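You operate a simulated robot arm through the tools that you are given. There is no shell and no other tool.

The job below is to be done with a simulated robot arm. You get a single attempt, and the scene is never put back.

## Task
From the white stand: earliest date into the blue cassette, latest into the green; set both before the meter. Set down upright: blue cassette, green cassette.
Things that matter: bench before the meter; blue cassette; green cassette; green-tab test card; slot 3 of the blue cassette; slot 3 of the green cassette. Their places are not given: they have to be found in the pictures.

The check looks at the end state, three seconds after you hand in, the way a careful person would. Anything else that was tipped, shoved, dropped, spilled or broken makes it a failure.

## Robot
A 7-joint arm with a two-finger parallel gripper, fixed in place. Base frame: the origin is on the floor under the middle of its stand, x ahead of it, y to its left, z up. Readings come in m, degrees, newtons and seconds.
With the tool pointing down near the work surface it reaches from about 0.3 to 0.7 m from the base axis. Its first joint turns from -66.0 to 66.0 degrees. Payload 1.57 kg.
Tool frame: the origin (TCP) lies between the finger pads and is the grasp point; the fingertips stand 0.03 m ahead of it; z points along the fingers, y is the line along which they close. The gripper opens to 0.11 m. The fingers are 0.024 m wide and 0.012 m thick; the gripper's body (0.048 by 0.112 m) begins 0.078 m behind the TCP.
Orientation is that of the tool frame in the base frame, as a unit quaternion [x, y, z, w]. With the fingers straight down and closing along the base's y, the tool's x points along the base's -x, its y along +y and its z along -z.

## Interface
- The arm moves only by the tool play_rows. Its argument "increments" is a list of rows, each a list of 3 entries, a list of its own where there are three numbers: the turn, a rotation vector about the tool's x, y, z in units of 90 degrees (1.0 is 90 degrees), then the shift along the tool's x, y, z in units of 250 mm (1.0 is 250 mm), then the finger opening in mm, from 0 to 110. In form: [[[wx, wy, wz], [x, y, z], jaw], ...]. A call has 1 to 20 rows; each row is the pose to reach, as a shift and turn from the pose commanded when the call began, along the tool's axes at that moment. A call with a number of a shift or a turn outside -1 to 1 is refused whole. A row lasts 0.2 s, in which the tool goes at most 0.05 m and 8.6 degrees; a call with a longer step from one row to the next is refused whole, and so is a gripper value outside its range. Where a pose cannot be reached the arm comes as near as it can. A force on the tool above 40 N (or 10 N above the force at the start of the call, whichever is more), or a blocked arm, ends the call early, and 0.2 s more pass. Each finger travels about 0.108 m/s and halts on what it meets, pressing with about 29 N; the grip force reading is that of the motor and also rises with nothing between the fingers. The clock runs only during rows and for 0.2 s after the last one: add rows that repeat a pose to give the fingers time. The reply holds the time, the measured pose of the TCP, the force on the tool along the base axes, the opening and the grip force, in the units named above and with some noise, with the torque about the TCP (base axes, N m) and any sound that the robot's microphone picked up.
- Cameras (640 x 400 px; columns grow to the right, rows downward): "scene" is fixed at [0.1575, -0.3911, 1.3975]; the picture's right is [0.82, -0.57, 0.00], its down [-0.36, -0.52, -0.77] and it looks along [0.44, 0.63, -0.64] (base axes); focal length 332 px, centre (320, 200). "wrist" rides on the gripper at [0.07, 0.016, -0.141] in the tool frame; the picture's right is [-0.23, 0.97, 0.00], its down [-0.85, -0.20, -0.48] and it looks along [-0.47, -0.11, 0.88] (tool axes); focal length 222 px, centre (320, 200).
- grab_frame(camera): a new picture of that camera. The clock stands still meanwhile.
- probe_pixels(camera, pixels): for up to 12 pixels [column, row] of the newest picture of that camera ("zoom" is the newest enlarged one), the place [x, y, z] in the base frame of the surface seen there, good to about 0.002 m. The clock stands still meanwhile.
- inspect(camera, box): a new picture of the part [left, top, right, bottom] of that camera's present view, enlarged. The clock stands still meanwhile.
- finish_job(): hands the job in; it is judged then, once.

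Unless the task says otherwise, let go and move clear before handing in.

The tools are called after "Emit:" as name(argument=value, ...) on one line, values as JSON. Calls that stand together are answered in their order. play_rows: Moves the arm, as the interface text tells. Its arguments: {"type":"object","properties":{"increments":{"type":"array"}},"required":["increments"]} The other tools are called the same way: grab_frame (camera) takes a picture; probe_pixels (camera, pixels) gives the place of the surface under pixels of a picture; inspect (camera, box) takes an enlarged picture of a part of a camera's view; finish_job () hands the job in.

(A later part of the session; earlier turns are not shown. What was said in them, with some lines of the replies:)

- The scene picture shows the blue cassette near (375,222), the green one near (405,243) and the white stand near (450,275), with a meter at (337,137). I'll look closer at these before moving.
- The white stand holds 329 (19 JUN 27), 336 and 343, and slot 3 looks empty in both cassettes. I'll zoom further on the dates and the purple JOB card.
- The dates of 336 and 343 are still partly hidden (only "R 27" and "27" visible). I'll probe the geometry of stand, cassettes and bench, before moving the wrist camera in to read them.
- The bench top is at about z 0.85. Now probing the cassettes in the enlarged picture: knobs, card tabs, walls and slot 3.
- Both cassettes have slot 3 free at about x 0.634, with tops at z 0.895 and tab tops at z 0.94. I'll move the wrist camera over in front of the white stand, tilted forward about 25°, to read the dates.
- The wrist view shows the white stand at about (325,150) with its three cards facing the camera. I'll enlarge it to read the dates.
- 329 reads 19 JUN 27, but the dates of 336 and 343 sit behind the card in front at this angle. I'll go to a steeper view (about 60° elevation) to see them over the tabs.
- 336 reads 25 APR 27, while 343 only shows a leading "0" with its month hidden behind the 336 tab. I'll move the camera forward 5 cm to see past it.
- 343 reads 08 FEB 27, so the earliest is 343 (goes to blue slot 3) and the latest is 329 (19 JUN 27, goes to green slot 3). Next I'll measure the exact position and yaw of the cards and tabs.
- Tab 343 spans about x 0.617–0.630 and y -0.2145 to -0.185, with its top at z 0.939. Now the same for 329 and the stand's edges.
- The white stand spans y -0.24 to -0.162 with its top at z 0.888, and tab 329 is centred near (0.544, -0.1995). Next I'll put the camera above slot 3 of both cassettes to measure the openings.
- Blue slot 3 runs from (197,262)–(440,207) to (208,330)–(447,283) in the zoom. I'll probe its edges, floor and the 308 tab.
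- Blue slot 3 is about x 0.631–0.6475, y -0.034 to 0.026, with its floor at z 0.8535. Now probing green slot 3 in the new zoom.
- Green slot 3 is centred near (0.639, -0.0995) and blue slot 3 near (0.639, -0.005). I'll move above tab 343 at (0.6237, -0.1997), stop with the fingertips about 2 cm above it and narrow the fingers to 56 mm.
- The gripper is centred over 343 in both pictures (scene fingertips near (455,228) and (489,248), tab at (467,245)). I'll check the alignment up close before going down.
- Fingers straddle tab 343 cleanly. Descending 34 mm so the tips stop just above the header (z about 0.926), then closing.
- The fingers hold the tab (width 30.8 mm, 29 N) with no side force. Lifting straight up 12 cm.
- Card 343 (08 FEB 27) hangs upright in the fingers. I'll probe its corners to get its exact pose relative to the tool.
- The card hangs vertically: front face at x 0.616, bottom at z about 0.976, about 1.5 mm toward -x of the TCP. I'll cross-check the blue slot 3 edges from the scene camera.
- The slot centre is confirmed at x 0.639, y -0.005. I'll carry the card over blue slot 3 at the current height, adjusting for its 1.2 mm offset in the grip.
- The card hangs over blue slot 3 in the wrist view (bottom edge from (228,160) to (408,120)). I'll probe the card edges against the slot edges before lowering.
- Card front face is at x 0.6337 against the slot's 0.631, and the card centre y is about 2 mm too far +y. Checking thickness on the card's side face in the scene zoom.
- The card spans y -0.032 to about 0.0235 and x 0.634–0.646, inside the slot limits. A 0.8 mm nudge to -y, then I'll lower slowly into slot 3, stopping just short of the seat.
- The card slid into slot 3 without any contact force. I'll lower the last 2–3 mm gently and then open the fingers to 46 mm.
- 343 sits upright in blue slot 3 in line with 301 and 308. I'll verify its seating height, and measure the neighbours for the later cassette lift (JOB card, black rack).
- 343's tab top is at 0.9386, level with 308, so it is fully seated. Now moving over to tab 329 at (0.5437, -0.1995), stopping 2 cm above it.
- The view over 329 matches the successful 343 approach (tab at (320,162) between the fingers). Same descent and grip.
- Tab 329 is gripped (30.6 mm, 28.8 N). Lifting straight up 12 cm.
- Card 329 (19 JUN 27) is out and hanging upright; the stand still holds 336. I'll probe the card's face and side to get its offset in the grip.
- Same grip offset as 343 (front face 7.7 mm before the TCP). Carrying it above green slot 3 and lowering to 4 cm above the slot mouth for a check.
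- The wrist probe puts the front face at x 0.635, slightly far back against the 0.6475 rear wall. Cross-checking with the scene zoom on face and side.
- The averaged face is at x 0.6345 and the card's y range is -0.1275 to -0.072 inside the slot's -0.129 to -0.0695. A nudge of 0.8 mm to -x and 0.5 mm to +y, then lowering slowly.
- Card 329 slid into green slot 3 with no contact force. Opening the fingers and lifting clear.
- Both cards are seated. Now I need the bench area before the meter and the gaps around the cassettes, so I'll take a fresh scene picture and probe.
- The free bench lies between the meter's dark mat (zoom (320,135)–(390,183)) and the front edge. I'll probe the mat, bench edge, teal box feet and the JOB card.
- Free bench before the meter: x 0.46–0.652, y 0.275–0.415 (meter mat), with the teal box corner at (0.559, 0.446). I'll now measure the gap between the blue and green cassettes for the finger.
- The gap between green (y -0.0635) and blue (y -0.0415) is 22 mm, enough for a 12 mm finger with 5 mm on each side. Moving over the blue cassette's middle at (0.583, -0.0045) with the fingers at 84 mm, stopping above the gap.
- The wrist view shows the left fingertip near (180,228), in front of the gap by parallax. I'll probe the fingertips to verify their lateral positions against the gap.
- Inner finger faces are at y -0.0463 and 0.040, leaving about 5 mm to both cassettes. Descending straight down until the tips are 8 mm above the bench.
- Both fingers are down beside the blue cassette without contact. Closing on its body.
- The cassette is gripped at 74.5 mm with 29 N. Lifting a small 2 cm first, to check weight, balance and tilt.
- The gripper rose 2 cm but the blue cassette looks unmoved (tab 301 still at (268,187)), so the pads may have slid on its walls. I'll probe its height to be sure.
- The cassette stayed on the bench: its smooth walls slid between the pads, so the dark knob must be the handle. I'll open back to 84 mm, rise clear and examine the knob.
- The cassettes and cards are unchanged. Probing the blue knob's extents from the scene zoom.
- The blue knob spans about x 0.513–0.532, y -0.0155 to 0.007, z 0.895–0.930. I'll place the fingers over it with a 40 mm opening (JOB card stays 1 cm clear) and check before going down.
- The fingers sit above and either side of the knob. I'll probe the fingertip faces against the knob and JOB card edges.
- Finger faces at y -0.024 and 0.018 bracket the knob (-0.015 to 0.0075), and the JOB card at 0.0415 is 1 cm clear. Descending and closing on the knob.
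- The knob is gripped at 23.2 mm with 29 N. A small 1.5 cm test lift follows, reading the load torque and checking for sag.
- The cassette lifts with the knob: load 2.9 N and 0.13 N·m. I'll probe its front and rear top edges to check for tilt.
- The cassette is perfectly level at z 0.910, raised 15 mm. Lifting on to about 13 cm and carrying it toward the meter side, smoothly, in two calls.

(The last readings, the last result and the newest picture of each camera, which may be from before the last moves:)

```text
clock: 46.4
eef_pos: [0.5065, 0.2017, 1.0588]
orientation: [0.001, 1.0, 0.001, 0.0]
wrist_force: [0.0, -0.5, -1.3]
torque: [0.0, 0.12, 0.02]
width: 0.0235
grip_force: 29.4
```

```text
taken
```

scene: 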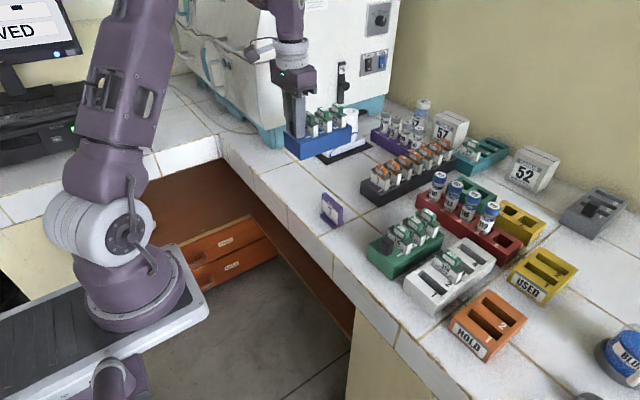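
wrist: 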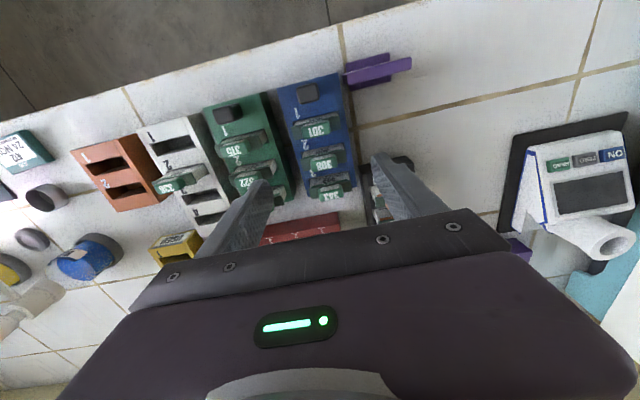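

Blue is carried level above the bench near (0.507, 0.202). Continuing to above the target at (0.500, 0.391) and lowering to about 3 cm above the bench, then checking clearance to the teal box and mat.

Emit:
play_rows(increments=[[[0, 0, 0], [0.005, 0.04, 0], 10], [[0, 0, 0], [0.01, 0.11, 0], 10], [[0, 0, 0], [0.015, 0.2, 0], 10], [[0, 0, 0], [0.02, 0.3, 0], 10], [[0, 0, 0], [0.025, 0.4, 0], 10], [[0, 0, 0], [0.029, 0.5, 0], 10], [[0, 0, 0], [0.029, 0.6, 0], 10], [[0, 0, 0], [0.029, 0.69, 0], 10], [[0, 0, 0], [0.029, 0.74, 0], 10], [[0, 0, 0], [0.029, 0.756, 0], 10], [[0, 0, 0], [0.029, 0.756, 0], 10], [[0, 0, 0], [0.029, 0.756, 0.05], 10], [[0, 0, 0], [0.029, 0.756, 0.13], 10], [[0, 0, 0], [0.029, 0.756, 0.22], 10], [[0, 0, 0], [0.029, 0.756, 0.31], 10], [[0, 0, 0], [0.029, 0.756, 0.37], 10], [[0, 0, 0], [0.029, 0.756, 0.4], 10], [[0, 0, 0], [0.029, 0.756, 0.4], 10]])

Emit:
grab_frame(camera="scene")

Emit:
inspect(camera="scene", box=[210, 80, 370, 220])

Emit:
grab_frame(camera="wrist")

```text
clock: 50.2
eef_pos: [0.4995, 0.3892, 0.9612]
orientation: [0.0, 1.0, 0.0, 0.0]
wrist_force: [0.0, 0.1, -1.4]
torque: [-0.04, 0.18, -0.02]
width: 0.0231
grip_force: 29.0
```

```text
taken
```

scene: 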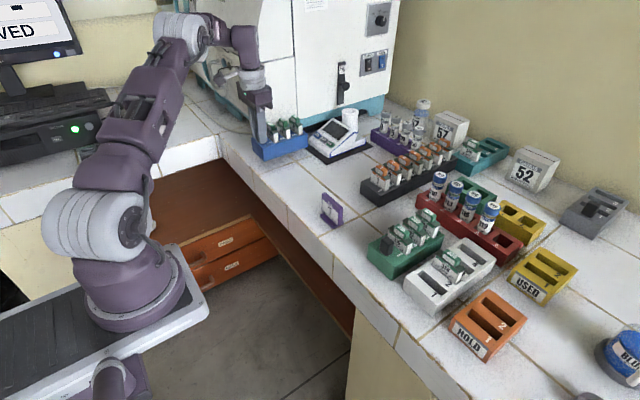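

```text
2.86 times, centred on (290, 150) of scene
```

zoom: 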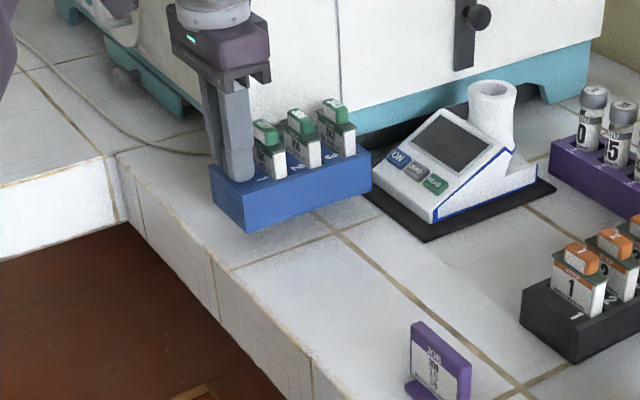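

```text
taken
```

wrist: 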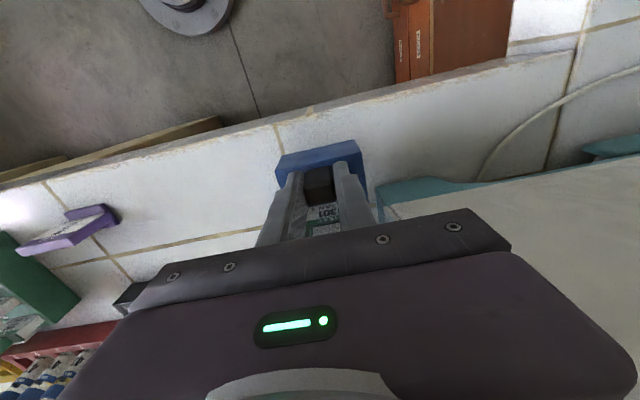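

Blue hovers in front of the meter; a cord runs near (500,150)–(480,180) in the wrist picture. I'll probe the cord, the teal foot and the cassette edges before setting down.

Emit:
probe_pixels(camera="wrist", pixels=[[500, 150], [485, 175], [520, 128], [378, 190], [382, 205], [460, 180], [400, 180], [278, 160], [357, 143], [365, 170], [283, 180], [420, 250]])

Emit:
inspect(camera="scene", box=[240, 110, 320, 180])

```text
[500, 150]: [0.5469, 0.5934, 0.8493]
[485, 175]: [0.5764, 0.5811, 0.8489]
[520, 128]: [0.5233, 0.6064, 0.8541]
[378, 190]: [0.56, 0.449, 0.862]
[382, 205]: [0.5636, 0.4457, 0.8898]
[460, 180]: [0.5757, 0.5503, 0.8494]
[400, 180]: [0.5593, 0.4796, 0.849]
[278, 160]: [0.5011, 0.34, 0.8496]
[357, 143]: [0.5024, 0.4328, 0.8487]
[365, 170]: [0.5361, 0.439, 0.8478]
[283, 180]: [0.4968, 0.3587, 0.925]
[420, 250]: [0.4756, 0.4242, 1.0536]
```

```text
5.71 times, centred on (280, 145) of scene
```

zoom: 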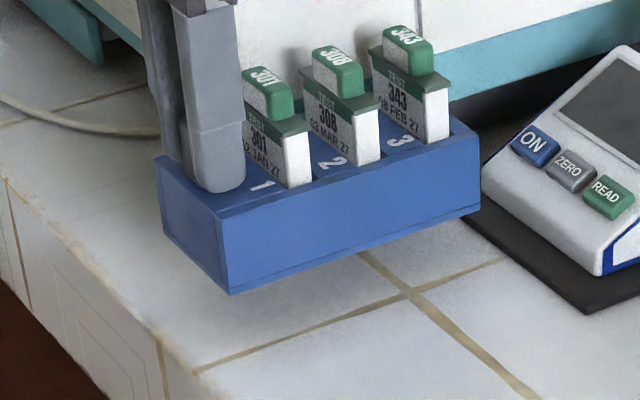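

The cord is at y≥0.58 and the teal foot at y≥0.446, well away. Probing the hanging cassette's edges to confirm its footprint.

Emit:
probe_pixels(camera="zoom", pixels=[[232, 285], [168, 232], [475, 205], [472, 130], [225, 215], [160, 165], [455, 120], [230, 235], [480, 190], [350, 200], [520, 235], [400, 290]])

```text
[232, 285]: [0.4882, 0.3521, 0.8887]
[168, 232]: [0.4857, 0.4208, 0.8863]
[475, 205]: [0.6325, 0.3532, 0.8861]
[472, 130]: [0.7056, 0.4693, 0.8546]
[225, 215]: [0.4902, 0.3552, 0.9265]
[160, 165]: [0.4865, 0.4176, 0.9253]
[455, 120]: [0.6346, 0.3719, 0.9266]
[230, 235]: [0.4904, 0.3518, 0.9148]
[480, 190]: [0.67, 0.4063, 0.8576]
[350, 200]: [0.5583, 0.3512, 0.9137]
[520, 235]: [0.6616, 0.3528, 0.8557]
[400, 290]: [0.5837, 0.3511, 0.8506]
```

The footprint will be x 0.486–0.634, y 0.352–0.426, clear of the mat (0.652) and teal box (0.446) by about 2 cm. Lowering gently onto the bench.

Emit:
play_rows(increments=[[[0, 0, 0], [0, 0, 0.03], 10], [[0, 0, 0], [0, 0, 0.07], 10], [[0, 0, 0], [0, 0, 0.1], 10], [[0, 0, 0], [0, 0, 0.112], 10], [[0, 0, 0], [0, 0, 0.118], 10], [[0, 0, 0], [0, 0, 0.122], 10], [[0, 0, 0], [0, 0, 0.124], 10], [[0, 0, 0], [0, 0, 0.124], 10]])

Emit:
inspect(camera="scene", box=[240, 110, 320, 180])

```text
clock: 52.0
eef_pos: [0.501, 0.3908, 0.928]
orientation: [0.0, 1.0, 0.0, 0.001]
wrist_force: [-1.3, -0.1, 2.4]
torque: [-0.06, -0.36, 0.0]
width: 0.0233
grip_force: 29.1
```

```text
5.71 times, centred on (280, 145) of scene
```

zoom: 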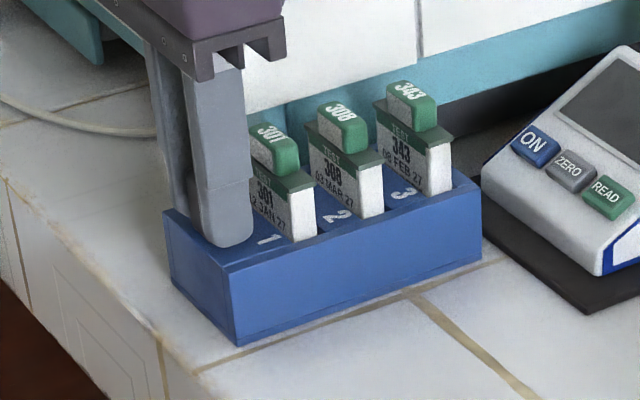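

It has landed (upward force 2.4 N). Opening the fingers to 42 mm and rising straight up.

Emit:
play_rows(increments=[[[0, 0, 0], [0, 0, 0], 26], [[0, 0, 0], [0, 0, 0], 32], [[0, 0, 0], [0, 0, 0], 42], [[0, 0, 0], [0, 0, 0], 42], [[0, 0, 0], [0, 0, -0.04], 42], [[0, 0, 0], [0, 0, -0.12], 42], [[0, 0, 0], [0, 0, -0.24], 42], [[0, 0, 0], [0, 0, -0.4], 42], [[0, 0, 0], [0, 0, -0.5], 42], [[0, 0, 0], [0, 0, -0.5], 42]])

Emit:
inspect(camera="scene", box=[240, 110, 320, 180])

```text
clock: 54.2
eef_pos: [0.5, 0.391, 1.0529]
orientation: [0.0, 1.0, 0.0, 0.0]
wrist_force: [0.6, -0.5, -0.5]
torque: [-0.01, 0.02, -0.02]
width: 0.0421
grip_force: 0.0
```

```text
5.71 times, centred on (280, 145) of scene
```

zoom: 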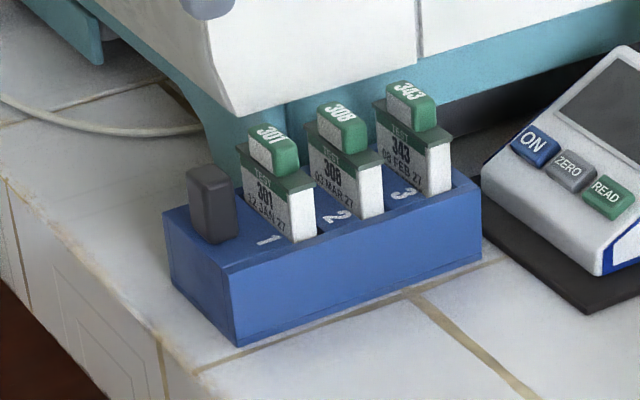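

Blue stands upright with all three cards. I'll verify it is level, and inspect the green knob for the next grip.

Emit:
probe_pixels(camera="zoom", pixels=[[235, 270], [170, 210], [475, 190], [460, 180], [240, 335], [475, 255], [410, 85], [265, 130]])

Emit:
inspect(camera="scene", box=[365, 205, 445, 280])

```text
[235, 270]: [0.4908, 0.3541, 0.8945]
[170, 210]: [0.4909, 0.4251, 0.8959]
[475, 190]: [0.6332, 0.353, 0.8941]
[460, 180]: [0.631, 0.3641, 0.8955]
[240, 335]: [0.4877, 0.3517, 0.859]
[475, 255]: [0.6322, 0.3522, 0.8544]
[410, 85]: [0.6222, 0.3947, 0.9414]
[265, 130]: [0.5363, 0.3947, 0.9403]
```

```text
5.33 times, centred on (405, 242) of scene
```

zoom: 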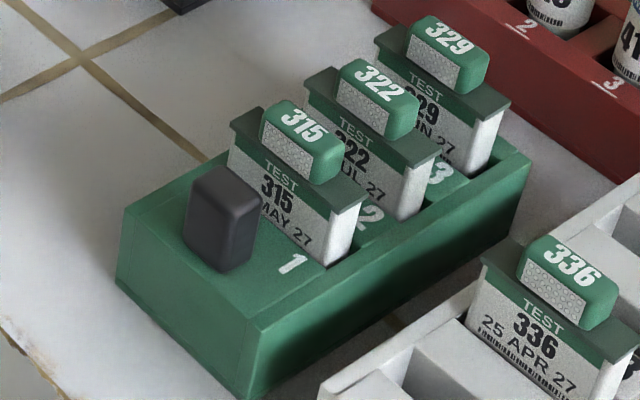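

Emit:
probe_pixels(camera="zoom", pixels=[[190, 215], [218, 230], [228, 230], [258, 220], [195, 185], [222, 170], [255, 198], [225, 210], [225, 192], [125, 210], [255, 330], [525, 170]])

```text
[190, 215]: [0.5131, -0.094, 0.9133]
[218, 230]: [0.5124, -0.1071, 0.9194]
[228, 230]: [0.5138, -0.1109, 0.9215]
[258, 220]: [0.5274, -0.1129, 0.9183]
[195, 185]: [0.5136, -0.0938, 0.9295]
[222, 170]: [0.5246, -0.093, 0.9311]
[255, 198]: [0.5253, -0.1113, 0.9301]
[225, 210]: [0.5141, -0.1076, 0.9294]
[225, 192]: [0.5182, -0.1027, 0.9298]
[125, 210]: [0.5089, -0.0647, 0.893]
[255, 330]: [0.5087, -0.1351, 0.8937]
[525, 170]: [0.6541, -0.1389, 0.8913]
```

Blue is level (z 0.894–0.896 at all corners). The green knob's extents are a 96 mm copy of the blue's, so the grip centre is (0.522, -0.0996); travelling back at safe height in two calls.

Emit:
play_rows(increments=[[[0, 0, 0], [-0.005, -0.08, 0], 42], [[0, 0, 0], [-0.012, -0.22, 0], 42], [[0, 0, 0], [-0.02, -0.38, 0], 42], [[0, 0, 0], [-0.03, -0.54, 0], 42], [[0, 0, 0], [-0.036, -0.7, 0], 42], [[0, 0, 0], [-0.04, -0.86, 0], 42], [[0, 0, 0], [-0.044, -0.98, 0], 42], [[0, 0, 0], [-0.044, -0.98, 0], 42]])

Emit:
play_rows(increments=[[[0, 0, 0], [-0.008, -0.08, 0], 42], [[0, 0, 0], [-0.015, -0.22, 0], 42], [[0, 0, 0], [-0.025, -0.38, 0], 42], [[0, 0, 0], [-0.035, -0.54, 0], 42], [[0, 0, 0], [-0.04, -0.7, 0], 42], [[0, 0, 0], [-0.043, -0.86, 0], 42], [[0, 0, 0], [-0.045, -0.98, 0], 42], [[0, 0, 0], [-0.045, -0.98, 0], 42], [[0, 0, 0], [-0.045, -0.98, 0.1], 42], [[0, 0, 0], [-0.045, -0.98, 0.2], 42], [[0, 0, 0], [-0.045, -0.98, 0.316], 42], [[0, 0, 0], [-0.045, -0.98, 0.316], 42]])

Emit:
inspect(camera="wrist", box=[220, 90, 420, 240])

Emit:
grab_frame(camera="scene")

```text
clock: 56.0
eef_pos: [0.5117, 0.1444, 1.0546]
orientation: [0.0, 1.0, 0.001, 0.0]
wrist_force: [0.6, -0.2, 0.1]
torque: [0.0, -0.03, 0.0]
width: 0.0419
grip_force: 0.0
```

```text
clock: 58.6
eef_pos: [0.5217, -0.0993, 0.9757]
orientation: [0.001, 1.0, 0.001, 0.001]
wrist_force: [0.1, 0.6, 0.3]
torque: [-0.02, 0.01, 0.0]
width: 0.0419
grip_force: 0.1
```

```text
2.67 times, centred on (320, 165) of wrist
```

zoom: 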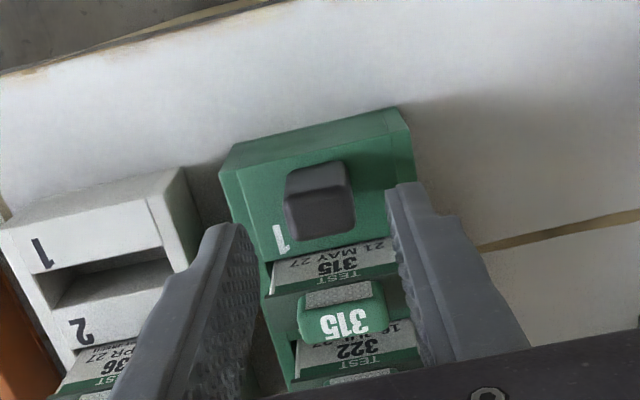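

```text
taken
```

scene: 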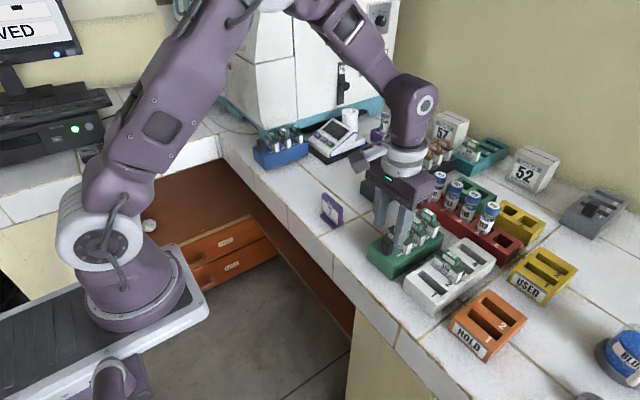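

The green knob sits at the same place between the fingers as the blue one did ((320,200) in the zoom). Same descent and grip.

Emit:
play_rows(increments=[[[0, 0, 0], [0, 0, 0.06], 42], [[0, 0, 0], [0, 0, 0.12], 42], [[0, 0, 0], [0, 0, 0.16], 42], [[0, 0, 0], [0, 0, 0.184], 42], [[0, 0, 0], [0, 0, 0.184], 42], [[0, 0, 0], [0, 0, 0.184], 28], [[0, 0, 0], [0, 0, 0.184], 10], [[0, 0, 0], [0, 0, 0.184], 10], [[0, 0, 0], [0, 0, 0.184], 10]])

Emit:
play_rows(increments=[[[0, 0, 0], [0, 0, -0.01], 10], [[0, 0, 0], [0, 0, -0.025], 10], [[0, 0, 0], [0, 0, -0.04], 10], [[0, 0, 0], [0, 0, -0.06], 10], [[0, 0, 0], [0, 0, -0.06], 10], [[0, 0, 0], [0, 0, -0.06], 10]])

Emit:
inspect(camera="scene", box=[355, 185, 455, 285])

```text
clock: 60.6
eef_pos: [0.5221, -0.1003, 0.9289]
orientation: [0.001, 1.0, 0.0, 0.0]
wrist_force: [0.0, -1.0, -0.9]
torque: [-0.01, -0.01, -0.05]
width: 0.0235
grip_force: 28.9
```

```text
clock: 62.0
eef_pos: [0.5223, -0.0998, 0.9433]
orientation: [0.0, 1.0, 0.0, 0.002]
wrist_force: [0.5, -0.4, -3.1]
torque: [-0.01, 0.16, 0.01]
width: 0.0233
grip_force: 29.3
```

```text
4.00 times, centred on (405, 235) of scene
```

zoom: 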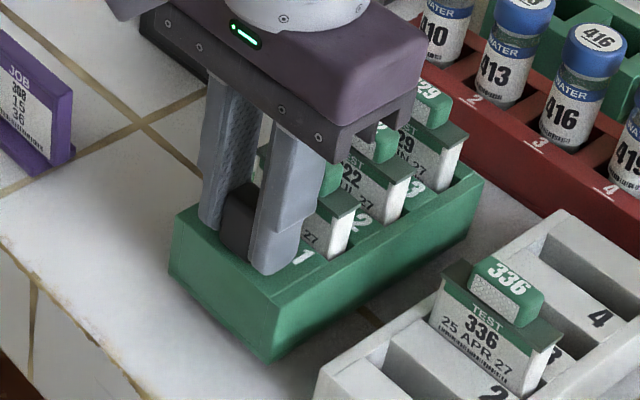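

Emit:
probe_pixels(camera="zoom", pixels=[[180, 215], [275, 300], [480, 185], [465, 175], [290, 295], [400, 230], [430, 95], [268, 345]])

```text
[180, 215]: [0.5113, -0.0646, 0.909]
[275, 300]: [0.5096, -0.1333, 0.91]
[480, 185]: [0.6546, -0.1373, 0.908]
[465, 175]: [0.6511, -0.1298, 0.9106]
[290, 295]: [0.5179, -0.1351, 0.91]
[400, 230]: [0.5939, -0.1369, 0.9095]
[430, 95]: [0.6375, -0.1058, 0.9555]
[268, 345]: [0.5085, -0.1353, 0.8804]
```

Green is level at z 0.909–0.910. Lifting and carrying it with the same smooth motion, aiming for y 0.296 next to the blue one.

Emit:
play_rows(increments=[[[0, 0, 0], [0, 0, -0.05], 10], [[0, 0, 0], [0, 0, -0.13], 10], [[0, 0, 0], [0, 0, -0.22], 10], [[0, 0, 0], [0, 0, -0.31], 10], [[0, 0, 0], [0, 0, -0.4], 10], [[0, 0, 0], [0, 0, -0.45], 10], [[0, 0, 0], [0, 0, -0.464], 10], [[0, 0, 0], [0.004, 0.04, -0.464], 10], [[0, 0, 0], [0.01, 0.11, -0.464], 10], [[0, 0, 0], [0.02, 0.2, -0.464], 10], [[0, 0, 0], [0.03, 0.3, -0.464], 10], [[0, 0, 0], [0.04, 0.4, -0.464], 10], [[0, 0, 0], [0.045, 0.5, -0.464], 10], [[0, 0, 0], [0.05, 0.6, -0.464], 10], [[0, 0, 0], [0.055, 0.7, -0.464], 10], [[0, 0, 0], [0.06, 0.78, -0.464], 10], [[0, 0, 0], [0.06, 0.82, -0.464], 10], [[0, 0, 0], [0.06, 0.82, -0.464], 10]])

Emit:
grab_frame(camera="scene")

```text
clock: 65.8
eef_pos: [0.5075, 0.1051, 1.0586]
orientation: [0.0, 1.0, 0.0, 0.001]
wrist_force: [-0.4, -0.1, -2.5]
torque: [0.0, 0.15, -0.03]
width: 0.0232
grip_force: 29.4
```

```text
taken
```

scene: 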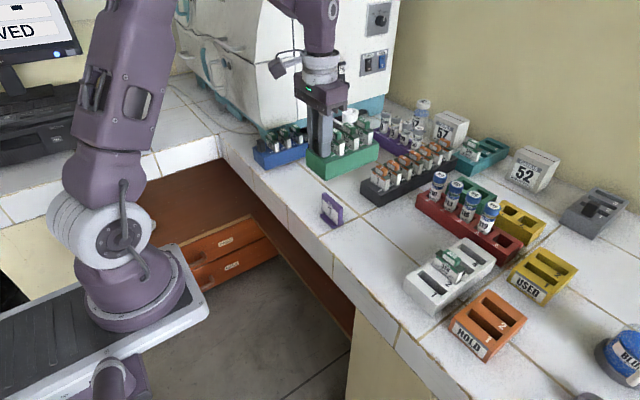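

Green is carried level at (0.507, 0.106). Continuing to (0.500, 0.296) and lowering to about 3 cm above the bench.

Emit:
play_rows(increments=[[[0, 0, 0], [0.005, 0.04, 0], 10], [[0, 0, 0], [0.01, 0.11, 0], 10], [[0, 0, 0], [0.015, 0.2, 0], 10], [[0, 0, 0], [0.02, 0.3, 0], 10], [[0, 0, 0], [0.025, 0.4, 0], 10], [[0, 0, 0], [0.029, 0.5, 0], 10], [[0, 0, 0], [0.029, 0.6, 0], 10], [[0, 0, 0], [0.029, 0.69, 0], 10], [[0, 0, 0], [0.029, 0.745, 0], 10], [[0, 0, 0], [0.029, 0.76, 0], 10], [[0, 0, 0], [0.029, 0.76, 0], 10], [[0, 0, 0], [0.029, 0.76, 0.04], 10], [[0, 0, 0], [0.029, 0.76, 0.1], 10], [[0, 0, 0], [0.029, 0.76, 0.16], 10], [[0, 0, 0], [0.029, 0.76, 0.2], 10], [[0, 0, 0], [0.029, 0.76, 0.2], 10]])

Emit:
inspect(camera="scene", box=[240, 90, 350, 200])

Emit:
grab_frame(camera="wrist")

```text
clock: 69.2
eef_pos: [0.4994, 0.2952, 1.0091]
orientation: [0.0, 1.0, 0.0, 0.0]
wrist_force: [0.7, 0.2, -1.6]
torque: [-0.02, 0.15, 0.02]
width: 0.0229
grip_force: 28.9
```

```text
3.64 times, centred on (295, 145) of scene
```

zoom: 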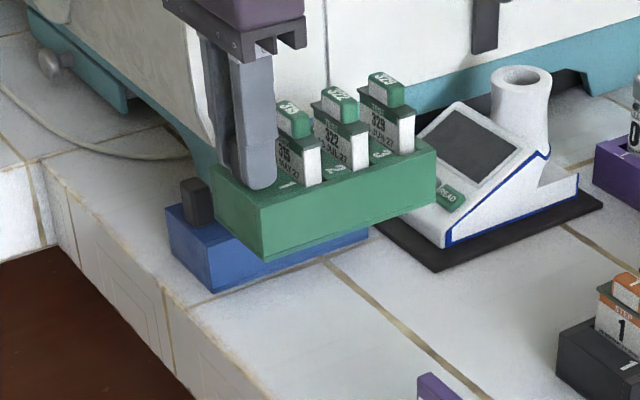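

```text
taken
```

wrist: 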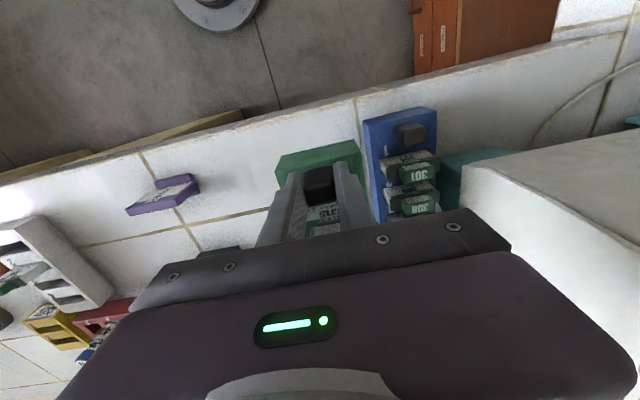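

Green hangs level to the -y side of blue. Checking its footprint and the gap to the blue cassette.

Emit:
probe_pixels(camera="zoom", pixels=[[265, 250], [218, 215], [430, 195], [432, 150], [262, 205], [350, 190], [213, 180], [182, 240]])

Emit:
probe_pixels(camera="wrist", pixels=[[360, 150], [366, 130], [370, 160], [280, 165], [362, 125], [375, 215]])

```text
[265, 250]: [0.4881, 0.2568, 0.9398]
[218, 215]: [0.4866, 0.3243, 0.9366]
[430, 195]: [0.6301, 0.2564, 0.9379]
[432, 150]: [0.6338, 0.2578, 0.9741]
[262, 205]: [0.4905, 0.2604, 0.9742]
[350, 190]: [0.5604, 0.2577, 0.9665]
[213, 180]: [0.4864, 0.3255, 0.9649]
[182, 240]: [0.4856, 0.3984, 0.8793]
```

```text
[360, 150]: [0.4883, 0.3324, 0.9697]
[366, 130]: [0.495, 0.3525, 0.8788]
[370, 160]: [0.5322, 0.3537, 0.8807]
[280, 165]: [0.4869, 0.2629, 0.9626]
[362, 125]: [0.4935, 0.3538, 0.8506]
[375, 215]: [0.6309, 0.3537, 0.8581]
```

Green's footprint is y 0.2565–0.331 with a 21 mm gap to blue (0.3525). Lowering gently to the bench.

Emit:
play_rows(increments=[[[0, 0, 0], [0, 0, 0.04], 10], [[0, 0, 0], [0, 0, 0.1], 10], [[0, 0, 0], [0, 0, 0.16], 10], [[0, 0, 0], [0, 0, 0.22], 10], [[0, 0, 0], [0, 0, 0.265], 10], [[0, 0, 0], [0, 0, 0.295], 10], [[0, 0, 0], [0, 0, 0.308], 10], [[0, 0, 0], [0, 0, 0.316], 10], [[0, 0, 0], [0, 0, 0.32], 10], [[0, 0, 0], [0, 0, 0.322], 10], [[0, 0, 0], [0, 0, 0.322], 10]])

Emit:
inspect(camera="scene", box=[240, 90, 350, 200])

```text
clock: 71.6
eef_pos: [0.4994, 0.2956, 0.9297]
orientation: [0.0, 1.0, 0.0, 0.001]
wrist_force: [-2.4, 0.4, 2.8]
torque: [-0.01, -0.42, -0.03]
width: 0.0234
grip_force: 29.2
```

```text
3.64 times, centred on (295, 145) of scene
```

zoom: 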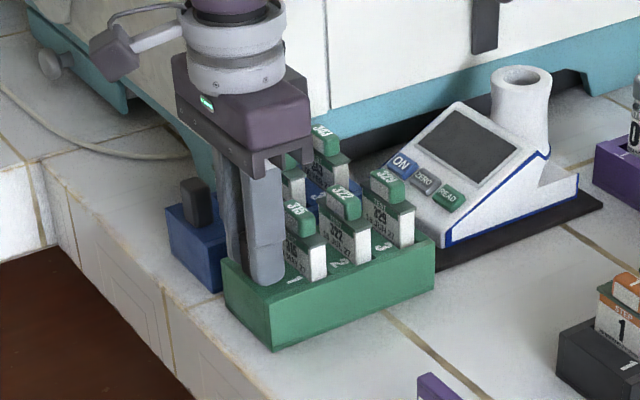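

Green has landed (2.8 N up). Opening to 42 mm and rising straight up.

Emit:
play_rows(increments=[[[0, 0, 0], [0, 0, 0], 26], [[0, 0, 0], [0, 0, 0], 32], [[0, 0, 0], [0, 0, 0], 42], [[0, 0, 0], [0, 0, 0], 42], [[0, 0, 0], [0, 0, -0.04], 42], [[0, 0, 0], [0, 0, -0.12], 42], [[0, 0, 0], [0, 0, -0.24], 42], [[0, 0, 0], [0, 0, -0.4], 42], [[0, 0, 0], [0, 0, -0.56], 42], [[0, 0, 0], [0, 0, -0.7], 42], [[0, 0, 0], [0, 0, -0.7], 42]])

Emit:
inspect(camera="scene", box=[240, 90, 350, 200])

Emit:
grab_frame(camera="scene")

Emit:
grab_frame(camera="wrist")

```text
clock: 74.0
eef_pos: [0.4985, 0.2954, 1.1051]
orientation: [0.0, 1.0, 0.0, 0.001]
wrist_force: [-0.1, -0.4, 0.3]
torque: [0.0, 0.0, 0.01]
width: 0.0421
grip_force: 0.1
```

```text
3.64 times, centred on (295, 145) of scene
```

zoom: 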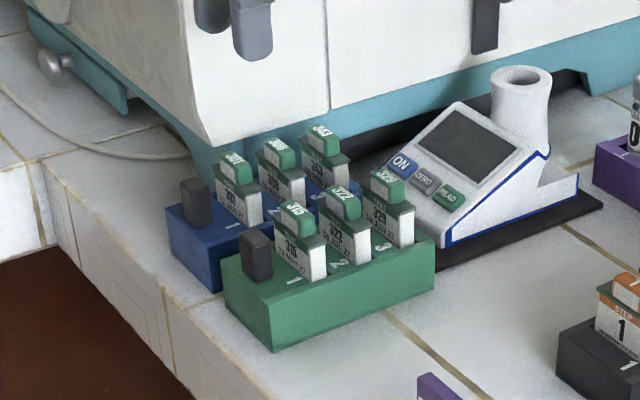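

```text
taken
```

scene: 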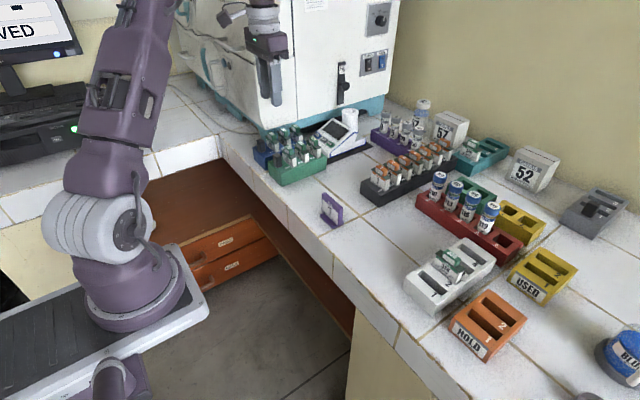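

```text
taken
```

wrist: 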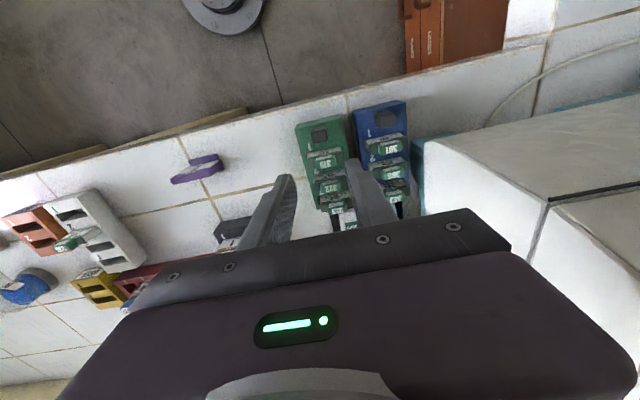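

Both cassettes stand before the meter with all their cards. I'll verify they are level and then move the arm back clear of everything.

Emit:
inspect(camera="scene", box=[245, 110, 335, 195])

Emit:
play_rows(increments=[[[0, 0, 0], [0.06, -0.08, -0.02], 42], [[0, 0, 0], [0.16, -0.2, -0.05], 42], [[0, 0, 0], [0.27, -0.33, -0.08], 42], [[0, 0, 0], [0.38, -0.46, -0.1], 42], [[0, 0, 0], [0.48, -0.58, -0.1], 42], [[0, 0, 0], [0.54, -0.66, -0.1], 42], [[0, 0, 0], [0.56, -0.7, -0.1], 42], [[0, 0, 0], [0.56, -0.7, -0.1], 42]])

Emit:
grab_frame(camera="scene")

Emit:
inspect(camera="scene", box=[245, 110, 335, 195])

```text
4.71 times, centred on (290, 152) of scene
```

zoom: 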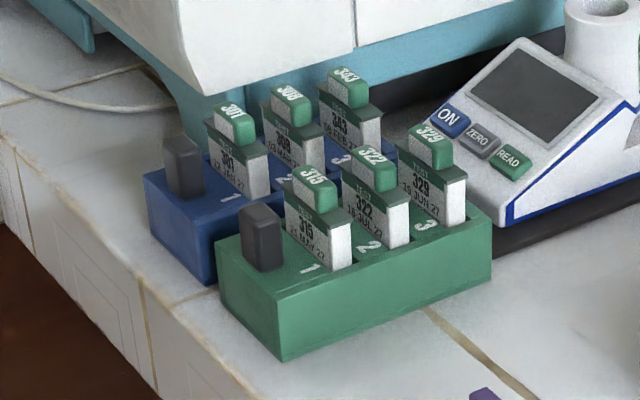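

```text
clock: 75.8
eef_pos: [0.361, 0.1196, 1.1286]
orientation: [0.0, 1.0, 0.0, 0.001]
wrist_force: [-0.1, 0.5, -0.4]
torque: [0.02, 0.01, 0.0]
width: 0.0422
grip_force: 0.1
```

```text
taken
```

scene: 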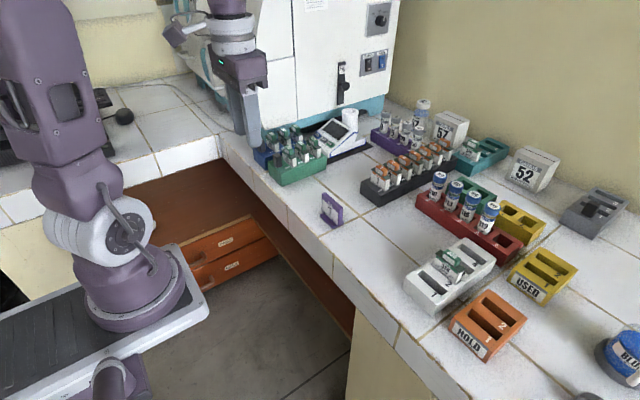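

```text
4.71 times, centred on (290, 152) of scene
```

zoom: 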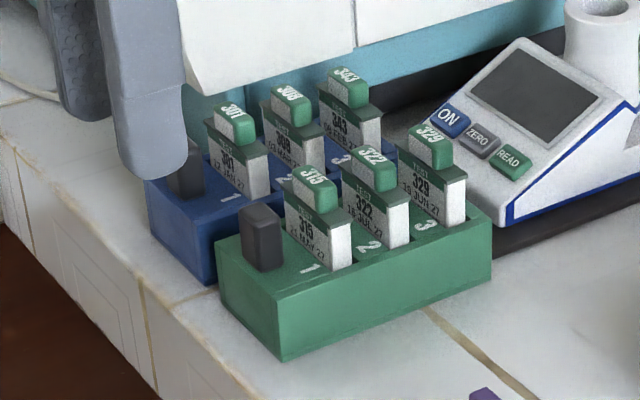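

Emit:
probe_pixels(camera="zoom", pixels=[[280, 295], [222, 240], [488, 230], [475, 215], [283, 350], [488, 280], [430, 135], [315, 175], [370, 155], [345, 75], [290, 95], [235, 110]])

Emit:
inspect(camera="scene", box=[310, 180, 510, 320])

```text
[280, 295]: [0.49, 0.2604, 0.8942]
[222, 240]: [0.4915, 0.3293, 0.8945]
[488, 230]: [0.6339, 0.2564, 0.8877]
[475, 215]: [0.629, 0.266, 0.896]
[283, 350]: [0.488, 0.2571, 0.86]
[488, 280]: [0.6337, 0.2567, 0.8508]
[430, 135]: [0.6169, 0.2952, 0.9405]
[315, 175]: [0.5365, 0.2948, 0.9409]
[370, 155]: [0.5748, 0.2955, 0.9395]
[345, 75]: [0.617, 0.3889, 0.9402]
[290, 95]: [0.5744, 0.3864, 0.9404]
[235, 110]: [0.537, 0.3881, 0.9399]
```

```text
2.86 times, centred on (410, 250) of scene
```

zoom: 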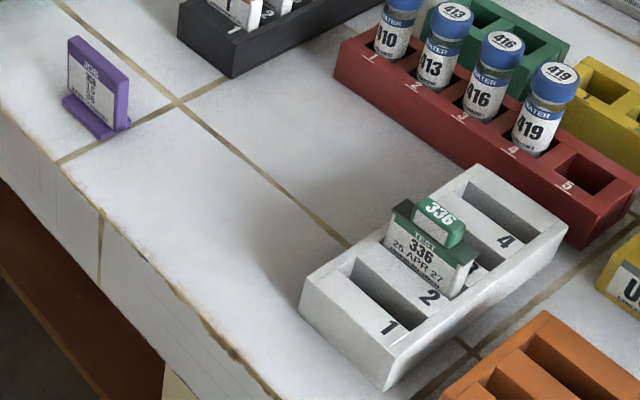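

All six tab tops read z 0.940 and both cassettes are level on the bench before the meter. The stand with 336, the JOB card, racks and vials look unchanged, and the arm is clear with empty fingers, so I'm handing in.

Emit:
finish_job()

```text
The job is handed in.
```

Both cassettes are now upright and level on the bench before the meter, each with its new card fully seated in slot 3. I handed the job in after a last check of the pictures.

- **Earliest date:** card 343 (08 FEB 27) went from the white stand into slot 3 of the blue cassette.
- **Latest date:** card 329 (19 JUN 27) went into slot 3 of the green cassette.
- **Left in the stand:** card 336 (25 APR 27) is still in the white stand.
- **Positions:** the cassettes stand side by side with about 2 cm between them. Blue is about 2 cm clear of the meter's mat and of the large machine beside it.

I first tried to lift the blue cassette by its sides, but its walls slid between the fingers and it never left the bench. I then carried both cassettes by their knobs. The stand, JOB card, racks and vials looked undisturbed in the final pictures, and the arm was clear with nothing in the gripper.
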